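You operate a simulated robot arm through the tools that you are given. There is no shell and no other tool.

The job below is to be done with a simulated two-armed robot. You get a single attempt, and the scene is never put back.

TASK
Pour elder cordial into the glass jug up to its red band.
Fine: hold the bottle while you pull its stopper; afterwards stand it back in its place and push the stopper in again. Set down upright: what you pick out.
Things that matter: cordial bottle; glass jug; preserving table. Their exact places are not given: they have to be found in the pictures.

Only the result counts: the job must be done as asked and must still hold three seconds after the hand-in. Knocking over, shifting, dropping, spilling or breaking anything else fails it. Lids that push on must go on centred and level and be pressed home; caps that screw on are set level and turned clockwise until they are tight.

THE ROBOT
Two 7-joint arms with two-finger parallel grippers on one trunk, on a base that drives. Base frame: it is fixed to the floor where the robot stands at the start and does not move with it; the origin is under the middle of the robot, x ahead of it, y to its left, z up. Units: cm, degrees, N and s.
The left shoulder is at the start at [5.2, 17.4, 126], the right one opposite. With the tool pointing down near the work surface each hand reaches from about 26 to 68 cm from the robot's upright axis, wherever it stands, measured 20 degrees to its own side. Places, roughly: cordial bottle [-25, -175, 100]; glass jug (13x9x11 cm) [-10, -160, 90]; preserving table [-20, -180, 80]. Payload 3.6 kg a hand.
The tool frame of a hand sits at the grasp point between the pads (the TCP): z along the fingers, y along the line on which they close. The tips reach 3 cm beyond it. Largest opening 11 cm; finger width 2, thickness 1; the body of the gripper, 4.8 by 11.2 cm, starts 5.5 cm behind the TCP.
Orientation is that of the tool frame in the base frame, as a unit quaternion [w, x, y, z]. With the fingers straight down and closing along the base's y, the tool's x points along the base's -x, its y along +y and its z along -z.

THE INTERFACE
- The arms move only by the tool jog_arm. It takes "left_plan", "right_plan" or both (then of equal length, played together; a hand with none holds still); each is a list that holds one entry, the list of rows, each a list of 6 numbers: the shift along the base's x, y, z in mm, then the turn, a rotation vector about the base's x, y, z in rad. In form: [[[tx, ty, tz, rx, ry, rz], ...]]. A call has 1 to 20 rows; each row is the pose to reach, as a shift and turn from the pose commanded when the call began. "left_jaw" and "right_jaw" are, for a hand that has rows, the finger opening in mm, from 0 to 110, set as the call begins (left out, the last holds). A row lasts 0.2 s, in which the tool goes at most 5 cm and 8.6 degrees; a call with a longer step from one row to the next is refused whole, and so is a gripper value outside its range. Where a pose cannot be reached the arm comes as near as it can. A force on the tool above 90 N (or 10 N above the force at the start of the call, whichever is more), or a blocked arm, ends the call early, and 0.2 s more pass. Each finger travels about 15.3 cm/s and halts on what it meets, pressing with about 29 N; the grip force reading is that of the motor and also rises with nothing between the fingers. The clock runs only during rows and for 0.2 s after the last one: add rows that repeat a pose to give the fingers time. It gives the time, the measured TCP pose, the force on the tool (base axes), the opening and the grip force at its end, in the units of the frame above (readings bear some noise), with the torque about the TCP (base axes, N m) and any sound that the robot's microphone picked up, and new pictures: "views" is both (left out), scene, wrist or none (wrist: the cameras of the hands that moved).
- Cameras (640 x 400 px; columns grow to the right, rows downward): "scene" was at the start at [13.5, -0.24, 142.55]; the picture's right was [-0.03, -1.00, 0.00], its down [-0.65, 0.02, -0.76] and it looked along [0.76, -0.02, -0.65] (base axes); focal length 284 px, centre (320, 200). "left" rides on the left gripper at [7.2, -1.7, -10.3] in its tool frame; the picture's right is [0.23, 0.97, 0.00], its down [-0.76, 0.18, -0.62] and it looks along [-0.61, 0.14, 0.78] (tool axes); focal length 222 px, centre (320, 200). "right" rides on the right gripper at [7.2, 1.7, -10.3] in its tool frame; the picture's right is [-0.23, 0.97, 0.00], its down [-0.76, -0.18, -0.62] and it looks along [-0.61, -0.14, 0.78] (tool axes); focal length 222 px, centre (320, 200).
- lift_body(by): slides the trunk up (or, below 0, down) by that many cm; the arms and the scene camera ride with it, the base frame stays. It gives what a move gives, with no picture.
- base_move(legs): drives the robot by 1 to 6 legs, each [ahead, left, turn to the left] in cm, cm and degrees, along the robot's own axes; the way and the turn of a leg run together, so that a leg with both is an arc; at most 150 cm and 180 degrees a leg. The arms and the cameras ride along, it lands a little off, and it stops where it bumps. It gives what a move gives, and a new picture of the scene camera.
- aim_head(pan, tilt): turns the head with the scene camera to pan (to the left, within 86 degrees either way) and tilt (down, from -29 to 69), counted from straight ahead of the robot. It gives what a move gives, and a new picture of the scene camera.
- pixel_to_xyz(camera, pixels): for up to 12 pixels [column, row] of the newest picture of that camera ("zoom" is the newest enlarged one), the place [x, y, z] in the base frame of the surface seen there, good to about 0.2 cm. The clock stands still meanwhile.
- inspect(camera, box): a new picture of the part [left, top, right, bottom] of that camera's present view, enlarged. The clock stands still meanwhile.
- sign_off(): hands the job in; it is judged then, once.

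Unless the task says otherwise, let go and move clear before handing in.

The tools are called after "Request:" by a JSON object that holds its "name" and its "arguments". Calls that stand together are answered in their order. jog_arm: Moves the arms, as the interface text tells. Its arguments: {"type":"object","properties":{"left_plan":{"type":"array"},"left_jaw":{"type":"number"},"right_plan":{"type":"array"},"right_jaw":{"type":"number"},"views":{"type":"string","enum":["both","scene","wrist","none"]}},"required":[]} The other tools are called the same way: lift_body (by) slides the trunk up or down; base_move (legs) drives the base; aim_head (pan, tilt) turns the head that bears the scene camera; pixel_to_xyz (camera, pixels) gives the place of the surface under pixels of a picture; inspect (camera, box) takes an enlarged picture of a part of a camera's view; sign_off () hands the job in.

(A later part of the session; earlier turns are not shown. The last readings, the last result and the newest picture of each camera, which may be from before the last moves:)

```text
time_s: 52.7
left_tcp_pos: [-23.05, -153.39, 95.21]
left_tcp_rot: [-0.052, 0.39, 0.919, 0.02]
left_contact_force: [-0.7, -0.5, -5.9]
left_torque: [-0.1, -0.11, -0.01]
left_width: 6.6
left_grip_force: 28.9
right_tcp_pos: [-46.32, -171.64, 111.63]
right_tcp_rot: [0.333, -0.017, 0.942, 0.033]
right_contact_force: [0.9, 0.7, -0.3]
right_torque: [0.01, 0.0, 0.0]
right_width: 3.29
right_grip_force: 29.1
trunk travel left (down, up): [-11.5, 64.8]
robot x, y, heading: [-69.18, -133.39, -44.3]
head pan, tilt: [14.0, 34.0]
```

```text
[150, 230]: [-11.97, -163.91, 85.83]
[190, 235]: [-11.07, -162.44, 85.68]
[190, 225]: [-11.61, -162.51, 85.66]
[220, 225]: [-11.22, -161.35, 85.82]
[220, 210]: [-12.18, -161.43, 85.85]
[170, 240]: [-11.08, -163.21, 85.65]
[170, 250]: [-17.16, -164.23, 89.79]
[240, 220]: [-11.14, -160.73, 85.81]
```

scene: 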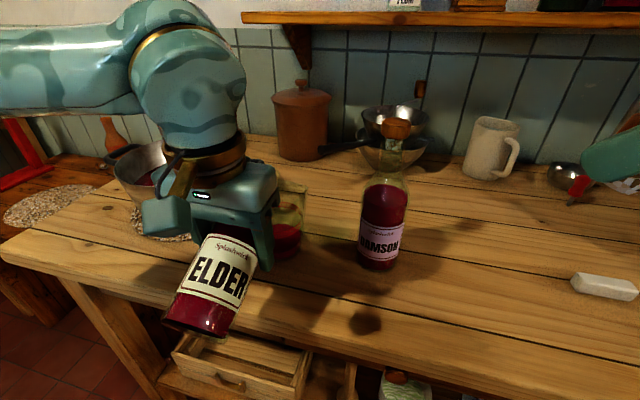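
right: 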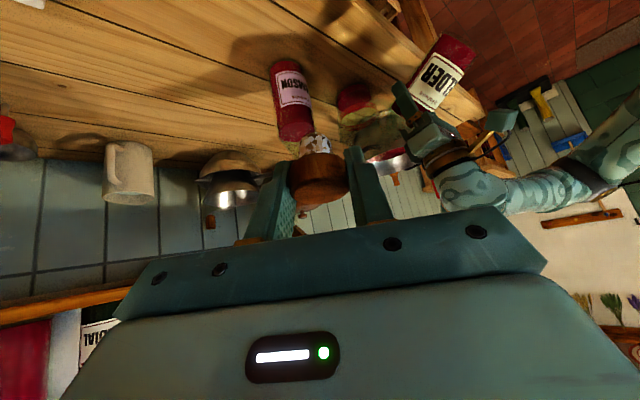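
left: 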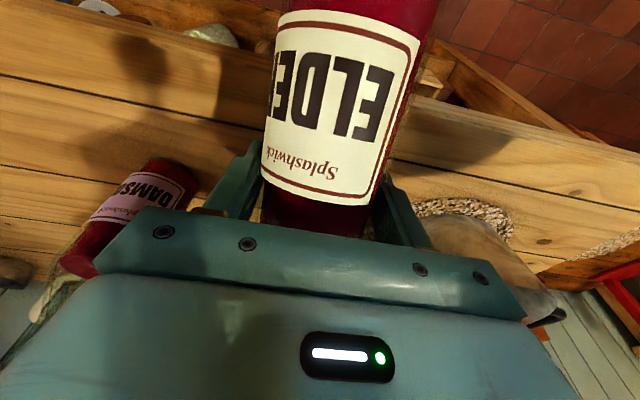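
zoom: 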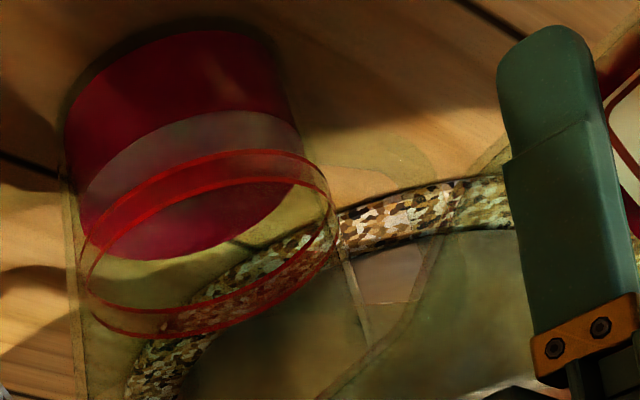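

Level now ≈85.75 after 2° (about 0.35 cm per degree). I add another 3°.

Request:
{"name": "jog_arm", "arguments": {"left_plan": [[[-0.2, 0.2, 2, 0.0123, 0.0123, 0], [-0.4, 0.4, 3.9, 0.0247, 0.0247, 0], [-0.5, 0.5, 5.8, 0.037, 0.037, 0], [-0.5, 0.5, 5.8, 0.037, 0.037, 0], [-0.5, 0.5, 5.8, 0.037, 0.037, 0], [-0.5, 0.5, 5.8, 0.037, 0.037, 0]]], "views": "none"}}

Request:
{"name": "inspect", "arguments": {"camera": "right", "box": [340, 80, 410, 140]}}

Request:
{"name": "pixel_to_xyz", "arguments": {"camera": "zoom", "pixels": [[150, 230], [190, 235], [190, 245], [220, 225], [220, 240], [170, 240], [240, 220], [240, 240]]}}

```text
time_s: 54.1
left_tcp_pos: [-22.98, -153.34, 95.68]
left_tcp_rot: [-0.076, 0.39, 0.917, 0.03]
left_contact_force: [-0.7, 0.1, -6.5]
left_torque: [-0.09, -0.06, -0.01]
left_width: 6.59
left_grip_force: 29.0
right_tcp_pos: [-46.31, -171.43, 111.66]
right_tcp_rot: [0.333, -0.017, 0.942, 0.033]
right_contact_force: [0.5, -1.0, -0.4]
right_torque: [0.02, 0.0, 0.0]
right_width: 3.28
right_grip_force: 28.7
trunk travel left (down, up): [-11.5, 64.8]
robot x, y, heading: [-69.26, -132.8, -44.4]
head pan, tilt: [14.0, 34.0]
```

```text
6.67 times, centred on (375, 110) of right
```

zoom: 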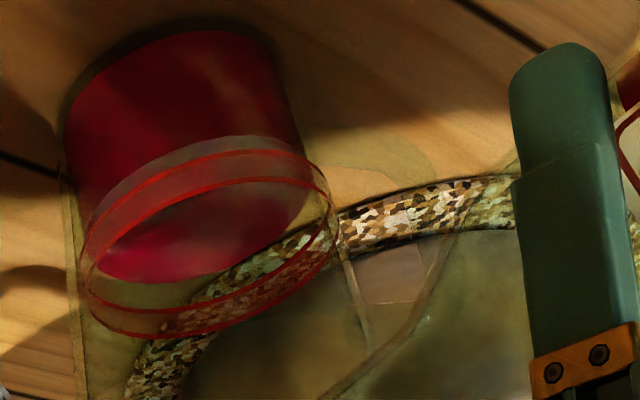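

```text
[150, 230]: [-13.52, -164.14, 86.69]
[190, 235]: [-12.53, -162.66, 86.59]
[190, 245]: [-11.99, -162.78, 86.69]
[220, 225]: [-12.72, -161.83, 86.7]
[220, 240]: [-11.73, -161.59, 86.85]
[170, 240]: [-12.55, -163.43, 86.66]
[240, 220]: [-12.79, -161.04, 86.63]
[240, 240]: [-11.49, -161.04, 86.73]
```

Level ≈86.68; target is the middle of the band ≈87.95. I add 2.5° more and let it settle.

Request:
{"name": "jog_arm", "arguments": {"left_plan": [[[-0.1, 0.1, 2, 0.0123, 0.0123, 0], [-0.2, 0.2, 3.9, 0.0247, 0.0247, 0], [-0.2, 0.2, 4.9, 0.0308, 0.0308, 0], [-0.2, 0.2, 4.9, 0.0308, 0.0308, 0], [-0.2, 0.2, 4.9, 0.0308, 0.0308, 0], [-0.2, 0.2, 4.9, 0.0308, 0.0308, 0], [-0.2, 0.2, 4.9, 0.0308, 0.0308, 0]]], "views": "none"}}

Request:
{"name": "inspect", "arguments": {"camera": "right", "box": [340, 80, 410, 140]}}

Request:
{"name": "pixel_to_xyz", "arguments": {"camera": "zoom", "pixels": [[150, 230], [190, 235], [190, 245], [220, 225], [220, 240], [170, 260], [240, 220], [240, 240]]}}

```text
time_s: 55.7
left_tcp_pos: [-23.11, -153.21, 96.27]
left_tcp_rot: [-0.097, 0.389, 0.916, 0.037]
left_contact_force: [-0.3, 0.2, -6.3]
left_torque: [-0.09, -0.1, 0.04]
left_width: 6.62
left_grip_force: 29.4
right_tcp_pos: [-46.29, -171.4, 111.69]
right_tcp_rot: [0.332, -0.017, 0.943, 0.034]
right_contact_force: [0.6, 0.5, 0.0]
right_torque: [0.05, -0.01, 0.0]
right_width: 3.3
right_grip_force: 29.3
trunk travel left (down, up): [-11.5, 64.8]
robot x, y, heading: [-69.29, -132.72, -44.4]
head pan, tilt: [14.0, 34.0]
```

```text
6.67 times, centred on (375, 110) of right
```

zoom: 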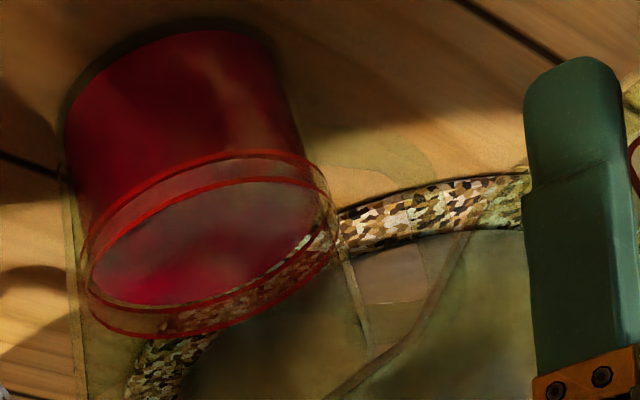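

```text
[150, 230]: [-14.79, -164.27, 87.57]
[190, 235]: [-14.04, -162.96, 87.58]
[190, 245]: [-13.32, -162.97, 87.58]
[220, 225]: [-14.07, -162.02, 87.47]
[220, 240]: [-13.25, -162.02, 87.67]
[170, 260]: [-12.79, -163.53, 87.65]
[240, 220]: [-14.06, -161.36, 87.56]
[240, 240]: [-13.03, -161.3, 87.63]
```

Level ≈87.58, just at the band's lower line. One more degree should bring it to the middle of the band.

Request:
{"name": "jog_arm", "arguments": {"left_plan": [[[0, 0, 1, 0.0062, 0.0062, 0], [0, 0, 2, 0.0117, 0.0117, 0], [0, 0, 2, 0.0117, 0.0117, 0], [0, 0, 2, 0.0117, 0.0117, 0], [0, 0, 2, 0.0117, 0.0117, 0], [0, 0, 2, 0.0117, 0.0117, 0]]], "views": "none"}}

Request:
{"name": "inspect", "arguments": {"camera": "right", "box": [340, 80, 410, 140]}}

Request:
{"name": "pixel_to_xyz", "arguments": {"camera": "zoom", "pixels": [[150, 230], [190, 235], [190, 245], [220, 225], [220, 240], [170, 260], [240, 220], [240, 240]]}}

```text
time_s: 57.1
left_tcp_pos: [-23.08, -153.25, 96.44]
left_tcp_rot: [-0.104, 0.388, 0.915, 0.04]
left_contact_force: [0.6, 0.3, -5.5]
left_torque: [-0.08, -0.1, 0.03]
left_width: 6.59
left_grip_force: 29.1
right_tcp_pos: [-46.41, -171.51, 111.58]
right_tcp_rot: [0.332, -0.017, 0.942, 0.034]
right_contact_force: [0.1, -0.4, 0.6]
right_torque: [-0.01, 0.01, 0.0]
right_width: 3.28
right_grip_force: 29.0
trunk travel left (down, up): [-11.5, 64.8]
robot x, y, heading: [-69.49, -133.33, -44.3]
head pan, tilt: [14.0, 34.0]
```

```text
6.67 times, centred on (375, 110) of right
```

zoom: 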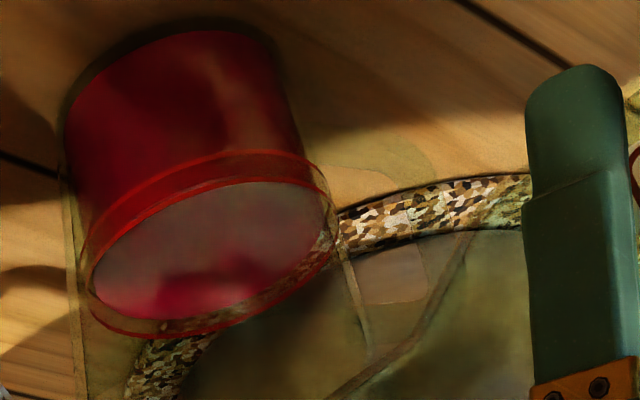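

```text
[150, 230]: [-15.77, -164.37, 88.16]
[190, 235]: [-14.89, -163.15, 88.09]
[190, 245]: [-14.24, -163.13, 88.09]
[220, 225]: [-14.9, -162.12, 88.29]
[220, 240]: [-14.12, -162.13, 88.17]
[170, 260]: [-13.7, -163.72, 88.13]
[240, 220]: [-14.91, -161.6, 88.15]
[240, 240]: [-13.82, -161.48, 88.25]
```

Level ≈88.15, inside the band (87.5–88.4), surface seen between both red lines. I tilt the bottle back at once over the jug and raise it.

Request:
{"name": "jog_arm", "arguments": {"left_plan": [[[1.4, -1.4, -14, -0.0987, -0.0987, 0], [4.5, -4.5, -22, -0.1975, -0.1975, 0], [8.9, -8.9, -29, -0.296, -0.296, 0], [13.9, -13.9, -28, -0.3826, -0.3826, 0], [13.9, -13.9, 10, -0.3826, -0.3826, 0], [13.9, -13.9, 50, -0.3826, -0.3826, 0], [13.9, -13.9, 78, -0.3826, -0.3826, 0], [13.9, -13.9, 78, -0.3826, -0.3826, 0]]], "views": "both"}}

Request:
{"name": "inspect", "arguments": {"camera": "right", "box": [310, 60, 450, 170]}}

```text
time_s: 58.9
left_tcp_pos: [-21.63, -154.52, 104.27]
left_tcp_rot: [0.146, 0.386, 0.909, -0.06]
left_contact_force: [0.3, 0.1, -5.1]
left_torque: [-0.03, -0.03, -0.03]
left_width: 6.6
left_grip_force: 29.8
right_tcp_pos: [-46.4, -171.57, 111.55]
right_tcp_rot: [0.332, -0.016, 0.942, 0.034]
right_contact_force: [-0.4, -1.0, 0.1]
right_torque: [0.01, -0.01, 0.01]
right_width: 3.31
right_grip_force: 29.1
trunk travel left (down, up): [-11.5, 64.8]
robot x, y, heading: [-69.41, -133.24, -44.4]
head pan, tilt: [14.0, 34.0]
```

scene: 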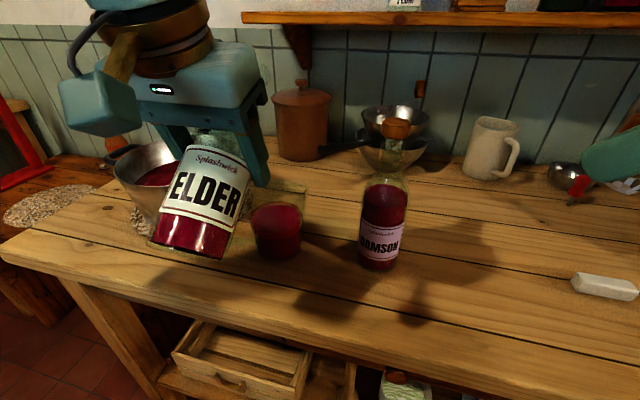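
left: 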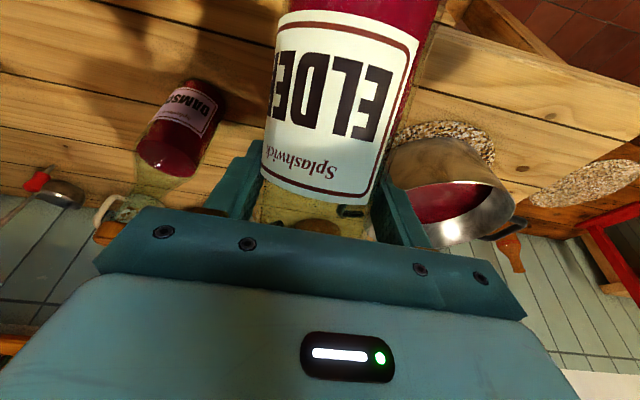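

```text
3.64 times, centred on (380, 115) of right
```

zoom: 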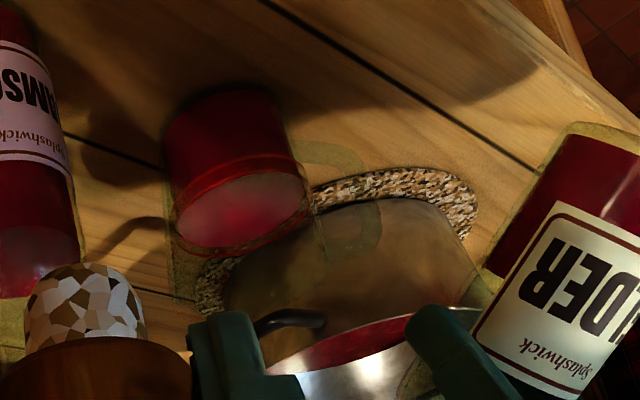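

The bottle is clear of the jug. I measure the settled level against the band from the scene camera.

Request:
{"name": "inspect", "arguments": {"camera": "scene", "box": [240, 170, 320, 270]}}

Request:
{"name": "pixel_to_xyz", "arguments": {"camera": "zoom", "pixels": [[320, 170], [280, 160], [360, 165], [320, 150], [300, 185], [320, 195], [320, 210], [340, 180]]}}

```text
4.00 times, centred on (280, 220) of scene
```

zoom: 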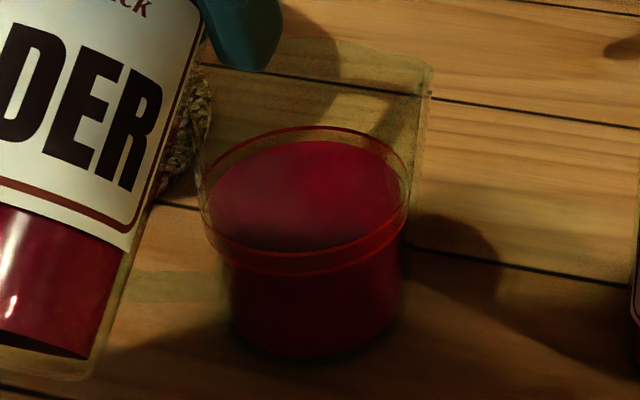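

```text
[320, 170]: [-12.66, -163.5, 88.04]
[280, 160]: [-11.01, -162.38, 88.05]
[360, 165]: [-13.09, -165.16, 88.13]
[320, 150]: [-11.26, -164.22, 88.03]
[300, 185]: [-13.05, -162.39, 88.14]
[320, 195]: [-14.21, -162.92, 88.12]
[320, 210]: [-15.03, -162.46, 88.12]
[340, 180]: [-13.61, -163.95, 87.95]
```

Settled level is z≈88.07, inside the band. Now I bring the right hand with the stopper back to its earlier place at the right, restoring its grip orientation.

Request:
{"name": "jog_arm", "arguments": {"right_plan": [[[-3.3, -34.7, 1, 0.0008, 0.0244, -0.118], [-6.6, -69.4, 1, 0.0015, 0.0487, -0.236], [-9.9, -104, 2, 0.0023, 0.0731, -0.354], [-13.1, -138.9, 2, 0.0031, 0.0974, -0.472], [-16.4, -173.6, 3, 0.0039, 0.1218, -0.59], [-19.7, -208.3, 3, 0.0046, 0.1461, -0.708], [-23, -243, 4, 0.0054, 0.1705, -0.826], [-23, -243, 4, 0.0054, 0.1705, -0.826]]], "views": "both"}}

```text
time_s: 60.7
left_tcp_pos: [-21.68, -154.54, 104.24]
left_tcp_rot: [0.146, 0.386, 0.909, -0.06]
left_contact_force: [-0.3, 0.1, -5.8]
left_torque: [-0.04, -0.07, -0.01]
left_width: 6.59
left_grip_force: 29.1
right_tcp_pos: [-48.82, -195.71, 111.99]
right_tcp_rot: [0.241, 0.37, 0.892, -0.1]
right_contact_force: [-0.2, -0.2, -0.4]
right_torque: [0.01, 0.02, 0.01]
right_width: 3.28
right_grip_force: 29.3
right hand out of reach, approached as far as the arm can: row 3, 4, 5
trunk travel left (down, up): [-11.5, 64.8]
robot x, y, heading: [-68.81, -133.14, -44.2]
head pan, tilt: [14.0, 34.0]
```

scene: 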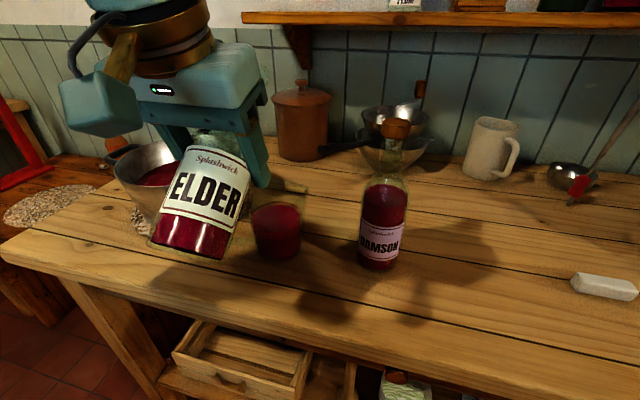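
right: 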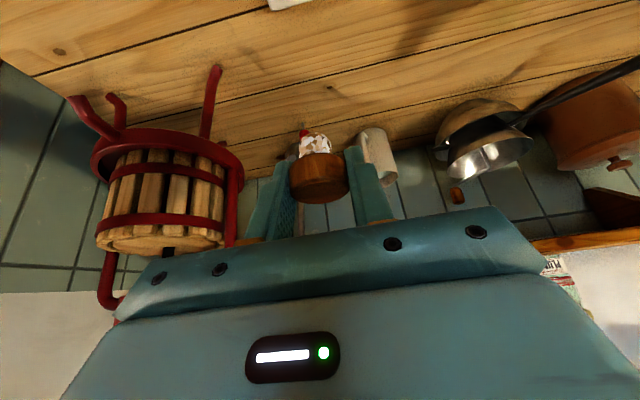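

The right hand is back at the right with the stopper still held level. I drive back 10 cm with the tilted bottle before standing it upright.

Request:
{"name": "base_move", "arguments": {"legs": [[-11, 0, 0]]}}

```text
time_s: 61.9
left_tcp_pos: [-29.62, -146.83, 104.18]
left_tcp_rot: [0.147, 0.386, 0.909, -0.06]
left_contact_force: [0.3, 0.3, -4.4]
left_torque: [-0.08, -0.07, 0.01]
left_width: 6.59
left_grip_force: 28.8
right_tcp_pos: [-56.68, -188.08, 112.04]
right_tcp_rot: [0.241, 0.369, 0.892, -0.1]
right_contact_force: [0.2, 0.7, 0.7]
right_torque: [-0.02, 0.02, -0.01]
right_width: 3.28
right_grip_force: 29.1
trunk travel left (down, up): [-11.5, 64.8]
robot x, y, heading: [-76.98, -125.54, -44.4]
head pan, tilt: [14.0, 34.0]
```

scene: 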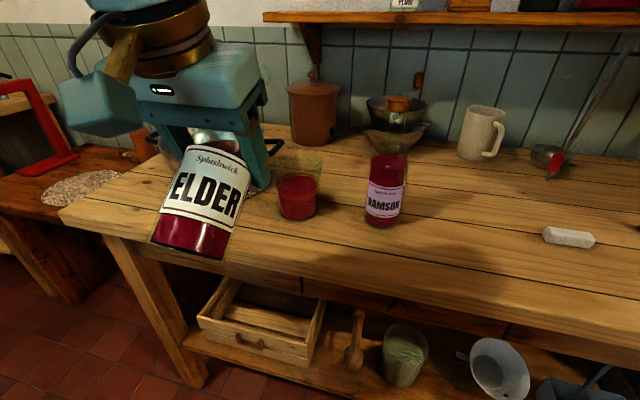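

Robot is back with the bottle clear. I stand the bottle upright while carrying it right, back to the front of its place, with the grasp orientation restored.

Request:
{"name": "jog_arm", "arguments": {"left_plan": [[[-19.5, -38.5, -6.9, -0.092, -0.057, -0.0491], [-39, -77, -13.8, -0.184, -0.1139, -0.0982], [-58.6, -115.6, -20.7, -0.276, -0.1709, -0.1473], [-78.1, -154, -27.6, -0.368, -0.2279, -0.1964], [-97.7, -192.6, -34.4, -0.46, -0.2848, -0.2455], [-117.2, -231.1, -41.3, -0.552, -0.3418, -0.2946], [-136.7, -269.7, -48.2, -0.644, -0.3988, -0.3437], [-156.3, -308.2, -55.1, -0.736, -0.4557, -0.3928], [-175.8, -346.7, -62, -0.828, -0.5127, -0.4419], [-175.8, -346.7, -62, -0.828, -0.5127, -0.4419]]], "views": "both"}}

```text
time_s: 64.1
left_tcp_pos: [-47.15, -181.41, 97.91]
left_tcp_rot: [0.487, 0.482, 0.64, -0.349]
left_contact_force: [-0.7, 0.0, -4.5]
left_torque: [-0.03, 0.03, 0.0]
left_width: 6.57
left_grip_force: 29.2
right_tcp_pos: [-56.65, -187.94, 112.07]
right_tcp_rot: [0.24, 0.369, 0.892, -0.1]
right_contact_force: [0.0, -0.3, -0.4]
right_torque: [-0.02, 0.01, 0.02]
right_width: 3.29
right_grip_force: 29.0
trunk travel left (down, up): [-11.5, 64.8]
robot x, y, heading: [-76.96, -125.31, -44.5]
head pan, tilt: [14.0, 34.0]
```

scene: 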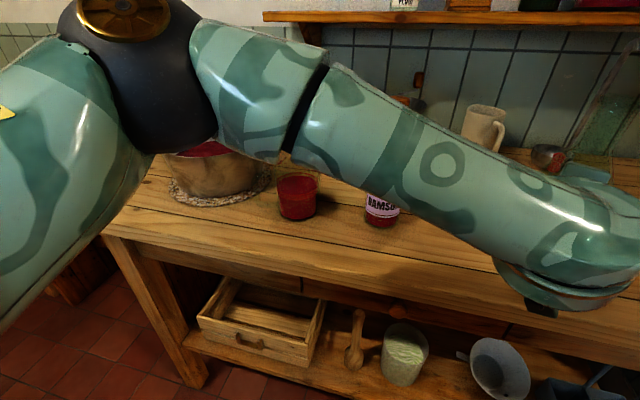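
left: 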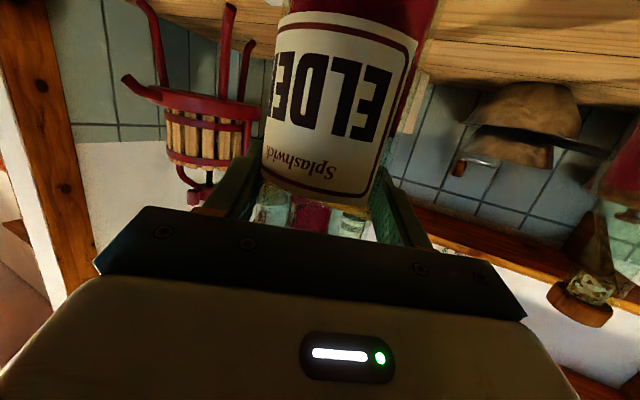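

The bottle is upright again before its place, orientation restored. I drive forward 13 cm and look with the head turned right.

Request:
{"name": "base_move", "arguments": {"legs": [[13, 0, 0]]}}

Request:
{"name": "aim_head", "arguments": {"pan": -14, "tilt": 38}}

```text
time_s: 65.4
left_tcp_pos: [-37.61, -190.68, 97.78]
left_tcp_rot: [0.486, 0.481, 0.642, -0.346]
left_contact_force: [0.4, -0.8, -5.5]
left_torque: [-0.02, -0.01, -0.02]
left_width: 6.58
left_grip_force: 28.6
right_tcp_pos: [-47.07, -197.25, 111.72]
right_tcp_rot: [0.24, 0.368, 0.893, -0.099]
right_contact_force: [0.6, -0.1, -0.6]
right_torque: [-0.01, 0.01, 0.01]
right_width: 3.31
right_grip_force: 29.7
trunk travel left (down, up): [-11.5, 64.8]
robot x, y, heading: [-67.97, -134.13, -44.2]
head pan, tilt: [14.0, 34.0]
```

scene: 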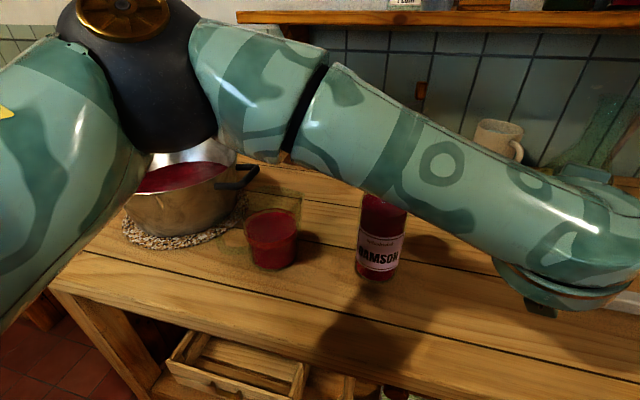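

```text
time_s: 66.3
left_tcp_pos: [-37.7, -190.57, 97.83]
left_tcp_rot: [0.487, 0.481, 0.641, -0.347]
left_contact_force: [0.2, 0.2, -5.4]
left_torque: [0.03, 0.0, -0.01]
left_width: 6.58
left_grip_force: 29.2
right_tcp_pos: [-47.08, -197.13, 112.05]
right_tcp_rot: [0.24, 0.368, 0.893, -0.099]
right_contact_force: [0.0, -0.5, -0.1]
right_torque: [-0.01, -0.01, 0.01]
right_width: 3.33
right_grip_force: 28.9
trunk travel left (down, up): [-11.5, 64.8]
robot x, y, heading: [-67.49, -134.54, -44.4]
head pan, tilt: [-14.0, 38.0]
```

scene: 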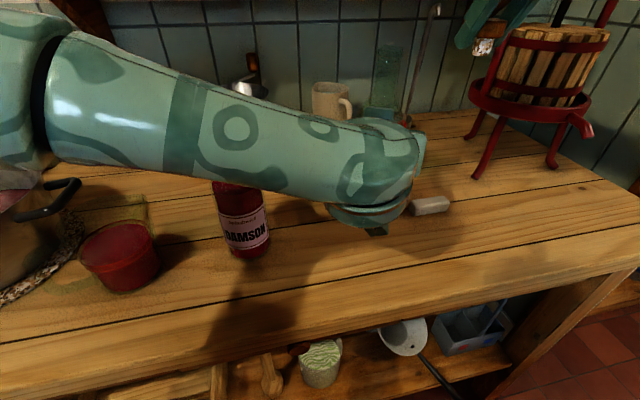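

The bottle is above its place (TCP (-37.7,-190.6,97.8)). I check its upright stance by the neck at scene (385,70).

Request:
{"name": "inspect", "arguments": {"camera": "scene", "box": [340, 30, 440, 130]}}

Request:
{"name": "pixel_to_xyz", "arguments": {"camera": "zoom", "pixels": [[300, 68], [260, 70], [340, 72], [290, 180], [250, 200], [340, 200], [220, 290], [390, 290], [300, 90], [300, 300]]}}

```text
4.00 times, centred on (390, 80) of scene
```

zoom: 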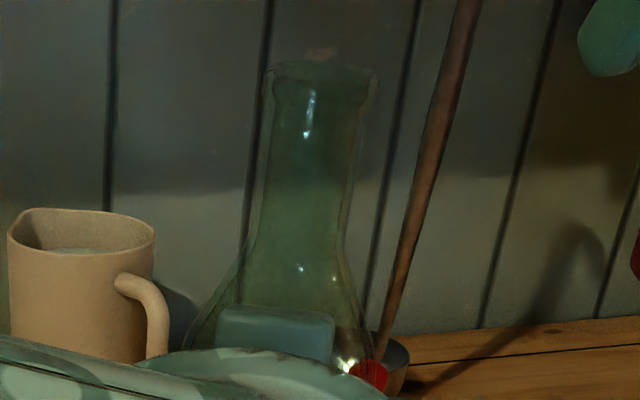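

```text
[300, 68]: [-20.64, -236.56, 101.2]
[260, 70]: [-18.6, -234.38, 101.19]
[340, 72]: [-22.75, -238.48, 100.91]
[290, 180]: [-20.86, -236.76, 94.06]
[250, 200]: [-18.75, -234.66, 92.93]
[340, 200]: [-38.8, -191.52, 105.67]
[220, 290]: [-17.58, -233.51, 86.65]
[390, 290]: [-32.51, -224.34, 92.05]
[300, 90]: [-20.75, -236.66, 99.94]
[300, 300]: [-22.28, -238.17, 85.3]
```

The neck stands plumb within about a degree. I lower the bottle onto its place, stopping just above contact.

Request:
{"name": "jog_arm", "arguments": {"left_plan": [[[-3.5, 1, -20, 0, 0, 0], [-3.5, 1, -38, 0, 0, 0], [-3.5, 1, -48, 0, 0, 0], [-3.5, 1, -53, 0, 0, 0], [-3.5, 1, -53, 0, 0, 0]]], "views": "none"}}

```text
time_s: 67.5
left_tcp_pos: [-38.13, -190.5, 92.7]
left_tcp_rot: [0.487, 0.481, 0.641, -0.347]
left_contact_force: [-0.3, -0.1, -4.8]
left_torque: [0.02, -0.02, 0.0]
left_width: 6.61
left_grip_force: 28.9
right_tcp_pos: [-47.16, -197.22, 111.97]
right_tcp_rot: [0.241, 0.368, 0.893, -0.099]
right_contact_force: [0.5, 0.3, -0.1]
right_torque: [0.0, -0.02, 0.0]
right_width: 3.29
right_grip_force: 29.1
trunk travel left (down, up): [-11.5, 64.8]
robot x, y, heading: [-67.78, -134.64, -44.3]
head pan, tilt: [-14.0, 38.0]
```

The bottle still hangs freely (force -4.8 N) at z=92.7. I lower in small steps until the table takes it.

Request:
{"name": "jog_arm", "arguments": {"left_plan": [[[0, 0, -3, 0, 0, 0], [0, 0, -6, 0, 0, 0], [0, 0, -6, 0, 0, 0]]], "views": "none"}}

```text
time_s: 68.3
left_tcp_pos: [-37.99, -190.43, 92.15]
left_tcp_rot: [0.489, 0.479, 0.641, -0.347]
left_contact_force: [1.5, -0.7, -1.3]
left_torque: [-0.06, 0.03, 0.03]
left_width: 6.57
left_grip_force: 29.2
right_tcp_pos: [-47.2, -197.16, 111.83]
right_tcp_rot: [0.241, 0.368, 0.892, -0.1]
right_contact_force: [0.5, -0.4, -0.1]
right_torque: [-0.02, 0.0, -0.01]
right_width: 3.3
right_grip_force: 29.4
trunk travel left (down, up): [-11.5, 64.8]
robot x, y, heading: [-67.61, -134.38, -44.3]
head pan, tilt: [-14.0, 38.0]
```

The table now carries the bottle (force near -1). I press 1 mm more, then open so that it stands by itself.

Request:
{"name": "jog_arm", "arguments": {"left_plan": [[[0, 0, -1, 0, 0, 0], [0, 0, -1, 0, 0, 0]]], "views": "none"}}

Request:
{"name": "jog_arm", "arguments": {"left_plan": [[[0, 0, 0, 0, 0, 0], [0, 0, 0, 0, 0, 0], [0, 0, 0, 0, 0, 0]]], "left_jaw": 80, "views": "both"}}

```text
time_s: 68.9
left_tcp_pos: [-38.15, -190.49, 92.04]
left_tcp_rot: [0.489, 0.479, 0.641, -0.347]
left_contact_force: [1.6, -3.3, 7.8]
left_torque: [-0.22, 0.16, 0.07]
left_width: 6.58
left_grip_force: 29.2
right_tcp_pos: [-47.22, -197.08, 112.14]
right_tcp_rot: [0.242, 0.367, 0.893, -0.099]
right_contact_force: [0.1, -0.1, 0.1]
right_torque: [-0.05, 0.01, -0.03]
right_width: 3.32
right_grip_force: 28.6
trunk travel left (down, up): [-11.5, 64.8]
robot x, y, heading: [-67.62, -134.48, -44.5]
head pan, tilt: [-14.0, 38.0]
```

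```text
time_s: 69.7
left_tcp_pos: [-38.15, -190.49, 92.03]
left_tcp_rot: [0.487, 0.481, 0.641, -0.347]
left_contact_force: [-1.3, 0.0, 0.2]
left_torque: [0.01, 0.0, -0.02]
left_width: 7.98
left_grip_force: 0.1
right_tcp_pos: [-47.3, -197.17, 112.04]
right_tcp_rot: [0.241, 0.368, 0.893, -0.1]
right_contact_force: [-0.1, -0.1, -0.4]
right_torque: [0.0, 0.03, -0.02]
right_width: 3.31
right_grip_force: 29.1
trunk travel left (down, up): [-11.5, 64.8]
robot x, y, heading: [-67.4, -134.61, -44.5]
head pan, tilt: [-14.0, 38.0]
```

scene: 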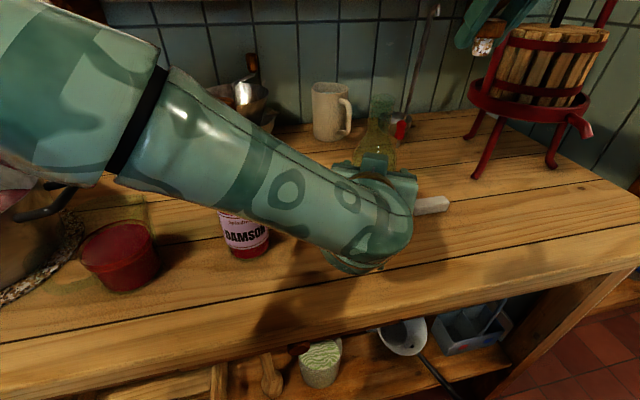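
left: 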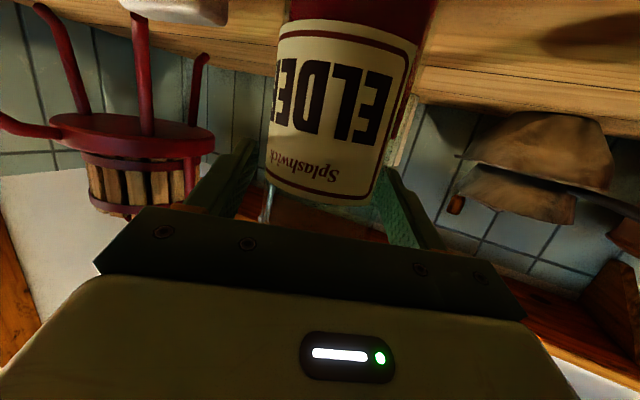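

The bottle stands by itself. I close the left hand on it again to hold it for the stopper.

Request:
{"name": "jog_arm", "arguments": {"left_plan": [[[0, 0, 0, 0, 0, 0], [0, 0, 0, 0, 0, 0], [0, 0, 0, 0, 0, 0]]], "left_jaw": 45, "views": "none"}}

Request:
{"name": "inspect", "arguments": {"camera": "scene", "box": [330, 70, 450, 190]}}

Request:
{"name": "inspect", "arguments": {"camera": "right", "box": [220, 40, 640, 260]}}

```text
time_s: 70.5
left_tcp_pos: [-38.2, -190.49, 92.1]
left_tcp_rot: [0.488, 0.48, 0.641, -0.347]
left_contact_force: [1.7, -0.8, 2.1]
left_torque: [-0.15, 0.02, 0.08]
left_width: 6.6
left_grip_force: 28.3
right_tcp_pos: [-47.13, -197.24, 111.95]
right_tcp_rot: [0.241, 0.368, 0.893, -0.099]
right_contact_force: [-0.1, 0.2, -0.3]
right_torque: [0.05, -0.02, 0.03]
right_width: 3.3
right_grip_force: 29.1
trunk travel left (down, up): [-11.5, 64.8]
robot x, y, heading: [-67.77, -134.49, -44.3]
head pan, tilt: [-14.0, 38.0]
```

```text
3.33 times, centred on (390, 130) of scene
```

zoom: 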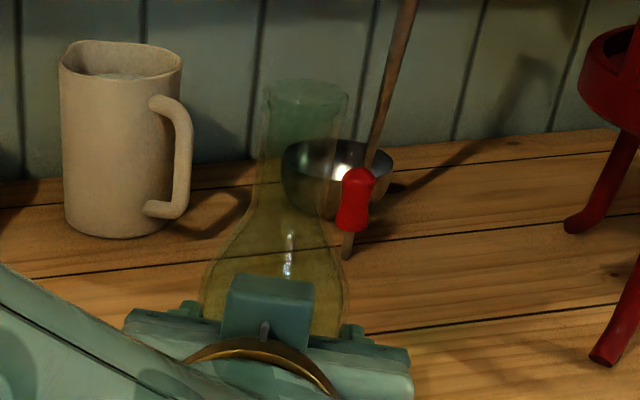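

```text
1.52 times, centred on (430, 150) of right
```

zoom: 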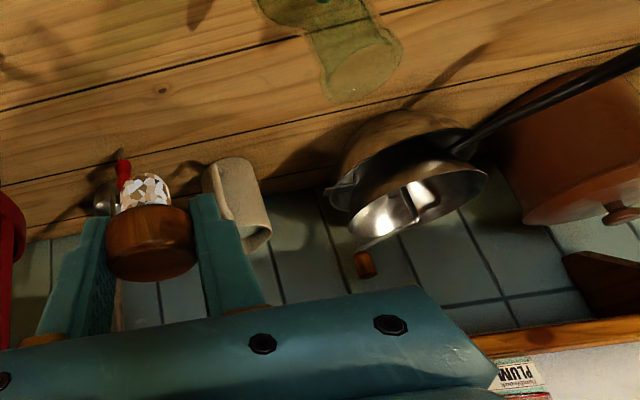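

Gripped again at TCP (-38.2,-190.5). I enlarge the bottle mouth to measure its centre before inserting the stopper.

Request:
{"name": "inspect", "arguments": {"camera": "scene", "box": [365, 85, 445, 145]}}

Request:
{"name": "pixel_to_xyz", "arguments": {"camera": "zoom", "pixels": [[116, 95], [120, 70], [130, 60], [170, 50], [220, 55], [250, 70], [256, 90], [240, 110], [190, 120], [140, 110], [180, 130], [200, 100]]}}

```text
6.67 times, centred on (405, 115) of scene
```

zoom: 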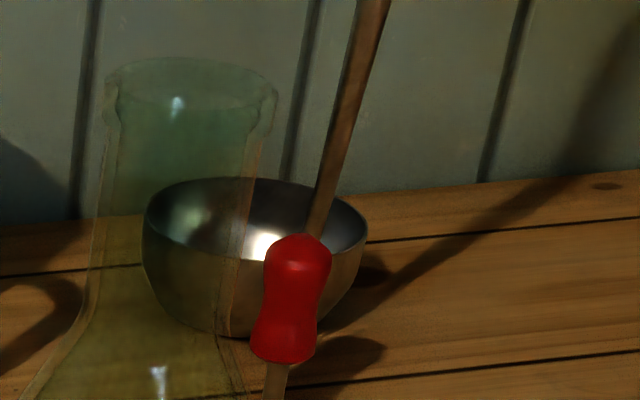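

```text
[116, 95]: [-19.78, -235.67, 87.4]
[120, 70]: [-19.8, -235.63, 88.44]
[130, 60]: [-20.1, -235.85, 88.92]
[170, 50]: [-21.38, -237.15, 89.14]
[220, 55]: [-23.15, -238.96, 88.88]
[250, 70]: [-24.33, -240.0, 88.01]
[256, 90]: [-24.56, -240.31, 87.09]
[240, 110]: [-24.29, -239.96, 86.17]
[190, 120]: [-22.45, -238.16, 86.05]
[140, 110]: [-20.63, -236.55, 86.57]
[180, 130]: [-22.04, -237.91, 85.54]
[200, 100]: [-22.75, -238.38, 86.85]
```

The glass lets the depth reading through, so I bring the right hand (stopper held) to a spot before and above the mouth and use its camera.

Request:
{"name": "jog_arm", "arguments": {"right_plan": [[[10, 30, 7, 0, 0, 0], [20, 60, 14, 0, 0, 0], [30, 90, 20, 0, 0, 0], [39, 119, 20, 0, 0, 0], [39, 119, 20, 0, 0, 0]]], "views": "both"}}

```text
time_s: 71.7
left_tcp_pos: [-38.12, -190.43, 91.87]
left_tcp_rot: [0.487, 0.481, 0.641, -0.347]
left_contact_force: [2.0, -0.5, 5.1]
left_torque: [-0.13, 0.08, 0.04]
left_width: 6.54
left_grip_force: 28.7
right_tcp_pos: [-43.38, -185.19, 113.93]
right_tcp_rot: [0.241, 0.367, 0.893, -0.099]
right_contact_force: [-0.4, 0.1, -0.1]
right_torque: [0.0, -0.01, 0.02]
right_width: 3.3
right_grip_force: 29.1
trunk travel left (down, up): [-11.5, 64.8]
robot x, y, heading: [-67.91, -134.14, -44.3]
head pan, tilt: [-14.0, 38.0]
```

scene: 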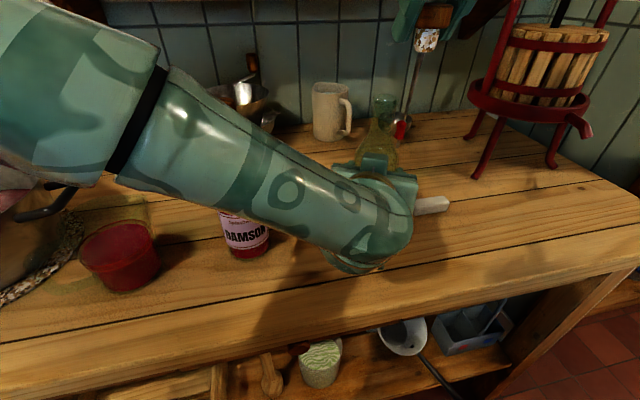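
right: 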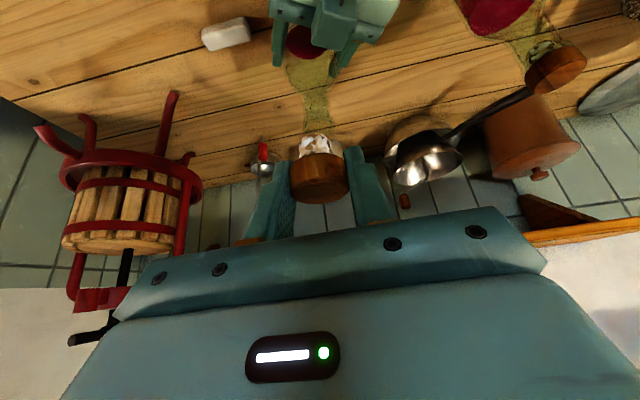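

The mouth shows just above the cork at about (318,125). I enlarge it.

Request:
{"name": "inspect", "arguments": {"camera": "right", "box": [270, 50, 370, 150]}}

Request:
{"name": "pixel_to_xyz", "arguments": {"camera": "zoom", "pixels": [[215, 280], [385, 280], [300, 250], [300, 300], [215, 200], [340, 200], [290, 330], [180, 380], [420, 380], [300, 150]]}}

```text
4.00 times, centred on (320, 100) of right
```

zoom: 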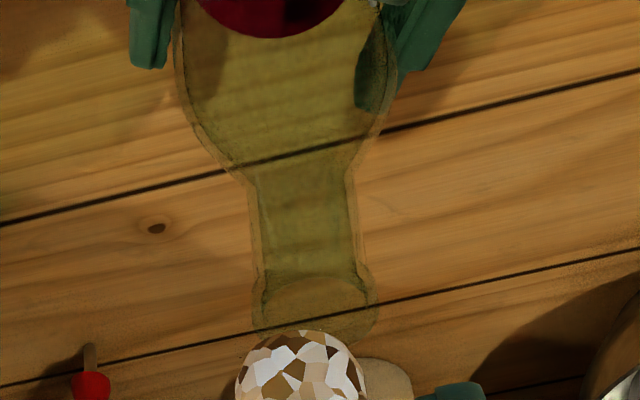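

```text
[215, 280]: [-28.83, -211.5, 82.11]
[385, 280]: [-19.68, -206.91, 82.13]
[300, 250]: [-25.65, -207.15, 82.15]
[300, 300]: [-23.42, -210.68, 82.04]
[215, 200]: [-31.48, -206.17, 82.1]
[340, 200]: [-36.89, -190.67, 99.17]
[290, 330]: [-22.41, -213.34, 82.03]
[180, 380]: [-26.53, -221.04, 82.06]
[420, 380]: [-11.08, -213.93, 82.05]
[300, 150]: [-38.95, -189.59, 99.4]
```

The neck rim spans zoom x≈253–379 (centre ≈316) and looks a few mm farther out than before; the bottle may have slid slightly along the fingers. I back the right hand off a little for an unobstructed view.

Request:
{"name": "jog_arm", "arguments": {"right_plan": [[[-14, 14, 15, 0, 0, 0], [-28, 28, 30, 0, 0, 0], [-28, 28, 30, 0, 0, 0]]], "views": "wrist"}}

Request:
{"name": "inspect", "arguments": {"camera": "right", "box": [285, 70, 355, 130]}}

Request:
{"name": "pixel_to_xyz", "arguments": {"camera": "zoom", "pixels": [[200, 200], [440, 200], [320, 300], [320, 250], [320, 200], [250, 150], [400, 150], [320, 350]]}}

```text
time_s: 72.5
left_tcp_pos: [-38.16, -190.35, 92.0]
left_tcp_rot: [0.487, 0.481, 0.641, -0.347]
left_contact_force: [2.3, 0.1, 4.6]
left_torque: [-0.07, 0.05, 0.01]
left_width: 6.6
left_grip_force: 28.5
right_tcp_pos: [-46.18, -182.21, 117.03]
right_tcp_rot: [0.241, 0.368, 0.893, -0.099]
right_contact_force: [0.1, 0.4, 0.7]
right_torque: [0.0, -0.02, -0.02]
right_width: 3.3
right_grip_force: 29.2
trunk travel left (down, up): [-11.5, 64.8]
robot x, y, heading: [-67.85, -134.74, -44.5]
head pan, tilt: [-14.0, 38.0]
```

right: 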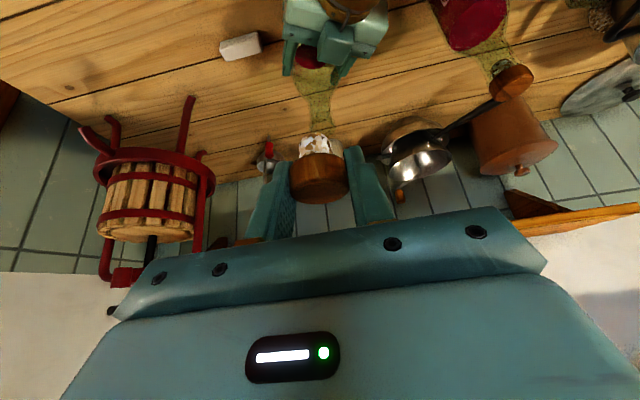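

```text
6.67 times, centred on (320, 100) of right
```

zoom: 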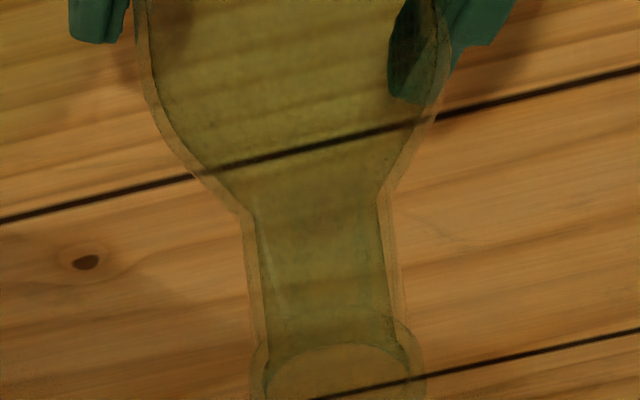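

```text
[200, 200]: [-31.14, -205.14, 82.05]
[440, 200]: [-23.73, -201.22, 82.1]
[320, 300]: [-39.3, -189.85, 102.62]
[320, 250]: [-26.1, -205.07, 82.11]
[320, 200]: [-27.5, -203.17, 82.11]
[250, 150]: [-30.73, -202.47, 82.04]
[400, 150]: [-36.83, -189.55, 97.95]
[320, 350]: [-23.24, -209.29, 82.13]
```

One hit on the near lip came back at (-39.3,-189.85,102.6). I probe several more points on lip and neck to fit the mouth's centre.

Request:
{"name": "pixel_to_xyz", "arguments": {"camera": "zoom", "pixels": [[260, 345], [275, 325], [300, 315], [340, 308], [370, 312], [395, 322], [415, 345], [300, 300], [340, 295], [360, 300], [330, 310], [290, 310]]}}

Request:
{"name": "inspect", "arguments": {"camera": "right", "box": [295, 105, 345, 140]}}

```text
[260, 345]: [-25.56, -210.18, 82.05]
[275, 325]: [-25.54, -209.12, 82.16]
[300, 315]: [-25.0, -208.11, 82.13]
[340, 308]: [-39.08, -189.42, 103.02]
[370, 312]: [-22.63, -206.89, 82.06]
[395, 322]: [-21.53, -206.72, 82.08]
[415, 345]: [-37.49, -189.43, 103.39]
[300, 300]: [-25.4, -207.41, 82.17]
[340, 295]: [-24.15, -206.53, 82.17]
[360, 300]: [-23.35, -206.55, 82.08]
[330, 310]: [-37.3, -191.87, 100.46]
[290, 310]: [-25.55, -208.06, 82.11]
```

```text
11.43 times, centred on (320, 122) of right
```

zoom: 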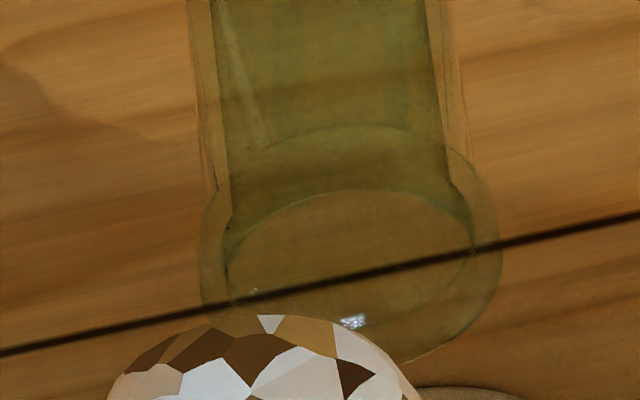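

The rim fit gives a mouth centre ≈(-38.13,-190.6), within 1–2 mm of the old stopper position. I bring the stopper above the mouth at z=110.

Request:
{"name": "jog_arm", "arguments": {"right_plan": [[[20, -21, -10, 0, 0, 0], [42, -44, -25, 0, 0, 0], [62, -65, -45, 0, 0, 0], [76, -79, -60, 0, 0, 0], [80.6, -83.6, -70, 0, 0, 0], [80.6, -83.6, -70, 0, 0, 0], [80.6, -83.6, -70, 0, 0, 0]]], "views": "both"}}

Request:
{"name": "inspect", "arguments": {"camera": "scene", "box": [340, 50, 440, 130]}}

Request:
{"name": "inspect", "arguments": {"camera": "right", "box": [270, 100, 370, 220]}}

```text
time_s: 74.1
left_tcp_pos: [-38.18, -190.4, 91.93]
left_tcp_rot: [0.487, 0.481, 0.641, -0.347]
left_contact_force: [-0.6, 2.7, 4.7]
left_torque: [0.2, 0.32, -0.04]
left_width: 6.6
left_grip_force: 28.9
right_tcp_pos: [-37.99, -190.53, 109.84]
right_tcp_rot: [0.241, 0.368, 0.892, -0.099]
right_contact_force: [-0.5, 0.5, -0.8]
right_torque: [0.02, 0.01, -0.03]
right_width: 3.3
right_grip_force: 29.3
trunk travel left (down, up): [-11.5, 64.8]
robot x, y, heading: [-68.09, -134.14, -44.3]
head pan, tilt: [-14.0, 38.0]
```

scene: 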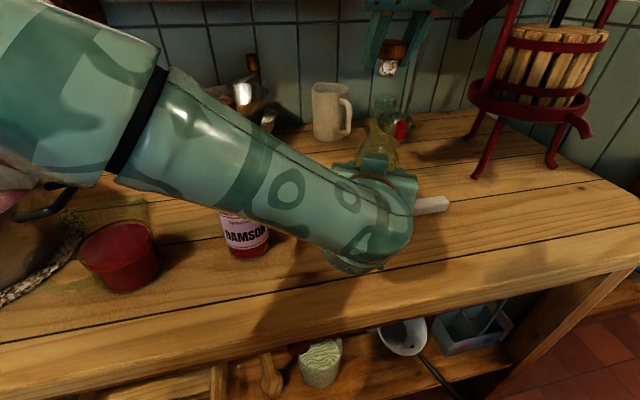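
right: 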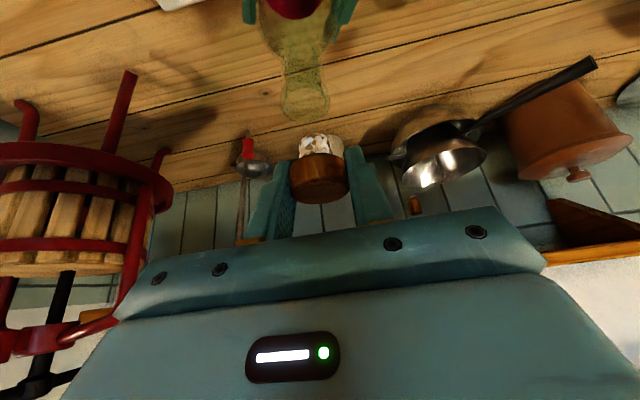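

```text
5.00 times, centred on (390, 90) of scene
```

zoom: 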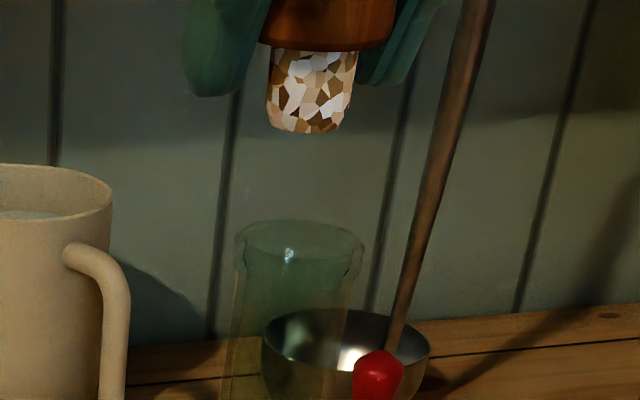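

```text
3.33 times, centred on (320, 160) of right
```

zoom: 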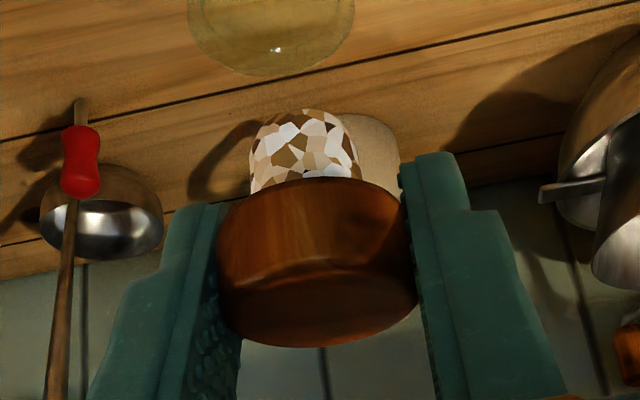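

The cork hangs almost straight above the mouth (scene zoom: cork axis x≈310, mouth x≈300 with the perspective lean), slightly left by 1–2 mm. I correct 1.5 mm and lower to just above the mouth.

Request:
{"name": "jog_arm", "arguments": {"right_plan": [[[-1.2, -1.2, -10, 0, 0, 0], [-1.2, -1.2, -20, 0, 0, 0], [-1.2, -1.2, -24, 0, 0, 0], [-1.2, -1.2, -24, 0, 0, 0]]], "views": "none"}}

Request:
{"name": "inspect", "arguments": {"camera": "scene", "box": [350, 60, 430, 130]}}

Request:
{"name": "inspect", "arguments": {"camera": "right", "box": [280, 90, 360, 200]}}

```text
time_s: 75.1
left_tcp_pos: [-38.1, -190.45, 91.94]
left_tcp_rot: [0.488, 0.48, 0.642, -0.346]
left_contact_force: [-0.8, 2.6, 3.1]
left_torque: [0.18, 0.34, -0.09]
left_width: 6.58
left_grip_force: 28.6
right_tcp_pos: [-38.26, -190.71, 107.57]
right_tcp_rot: [0.241, 0.369, 0.892, -0.1]
right_contact_force: [0.7, 0.2, 0.5]
right_torque: [0.0, 0.01, 0.01]
right_width: 3.29
right_grip_force: 28.9
trunk travel left (down, up): [-11.5, 64.8]
robot x, y, heading: [-67.67, -134.6, -44.3]
head pan, tilt: [-14.0, 38.0]
```

```text
5.71 times, centred on (390, 95) of scene
```

zoom: 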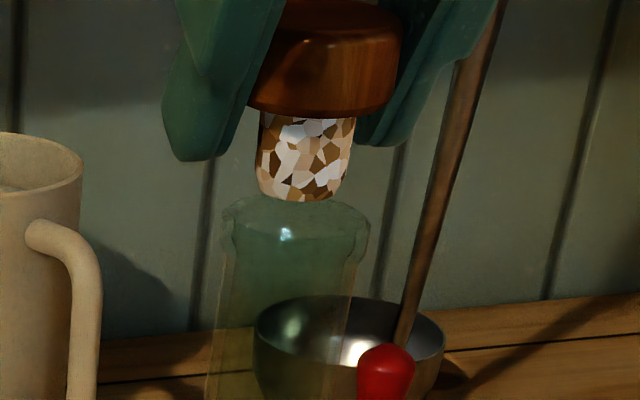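

```text
3.64 times, centred on (320, 145) of right
```

zoom: 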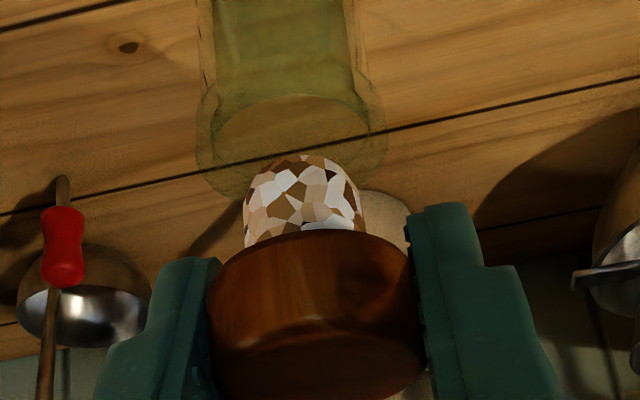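

The cork is right over the mouth in both views (offset about 1 mm). I probe the lip again for the fore-aft position before pushing in.

Request:
{"name": "pixel_to_xyz", "arguments": {"camera": "zoom", "pixels": [[290, 82], [270, 84], [310, 83], [250, 90], [330, 90], [205, 110], [378, 110], [290, 60], [290, 76], [370, 140], [205, 150], [290, 90]]}}

Request:
{"name": "inspect", "arguments": {"camera": "right", "box": [285, 95, 345, 135]}}

Request:
{"name": "pixel_to_xyz", "arguments": {"camera": "zoom", "pixels": [[160, 60], [160, 100], [160, 140], [170, 180], [350, 60], [440, 60], [460, 100], [480, 140], [250, 170], [350, 170], [300, 165], [200, 180]]}}

```text
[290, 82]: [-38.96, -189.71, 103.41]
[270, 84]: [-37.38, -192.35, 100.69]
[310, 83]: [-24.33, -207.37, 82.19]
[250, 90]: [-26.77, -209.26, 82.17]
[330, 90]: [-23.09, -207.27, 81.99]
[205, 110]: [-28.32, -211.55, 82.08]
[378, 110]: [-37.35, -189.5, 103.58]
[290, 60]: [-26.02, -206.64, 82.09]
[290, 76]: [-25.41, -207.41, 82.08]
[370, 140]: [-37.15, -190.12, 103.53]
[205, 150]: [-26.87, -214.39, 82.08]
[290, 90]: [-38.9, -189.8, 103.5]
```

```text
10.00 times, centred on (315, 115) of right
```

zoom: 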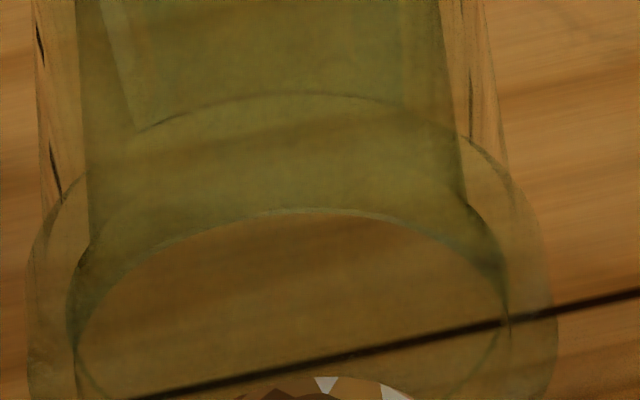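

```text
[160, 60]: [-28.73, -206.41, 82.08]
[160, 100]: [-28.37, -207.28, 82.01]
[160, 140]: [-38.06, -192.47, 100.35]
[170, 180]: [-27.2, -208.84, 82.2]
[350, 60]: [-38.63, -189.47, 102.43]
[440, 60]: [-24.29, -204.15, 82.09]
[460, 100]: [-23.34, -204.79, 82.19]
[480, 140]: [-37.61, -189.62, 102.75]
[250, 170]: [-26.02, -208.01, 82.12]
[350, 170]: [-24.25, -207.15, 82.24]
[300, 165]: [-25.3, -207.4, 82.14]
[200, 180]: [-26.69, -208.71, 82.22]
```

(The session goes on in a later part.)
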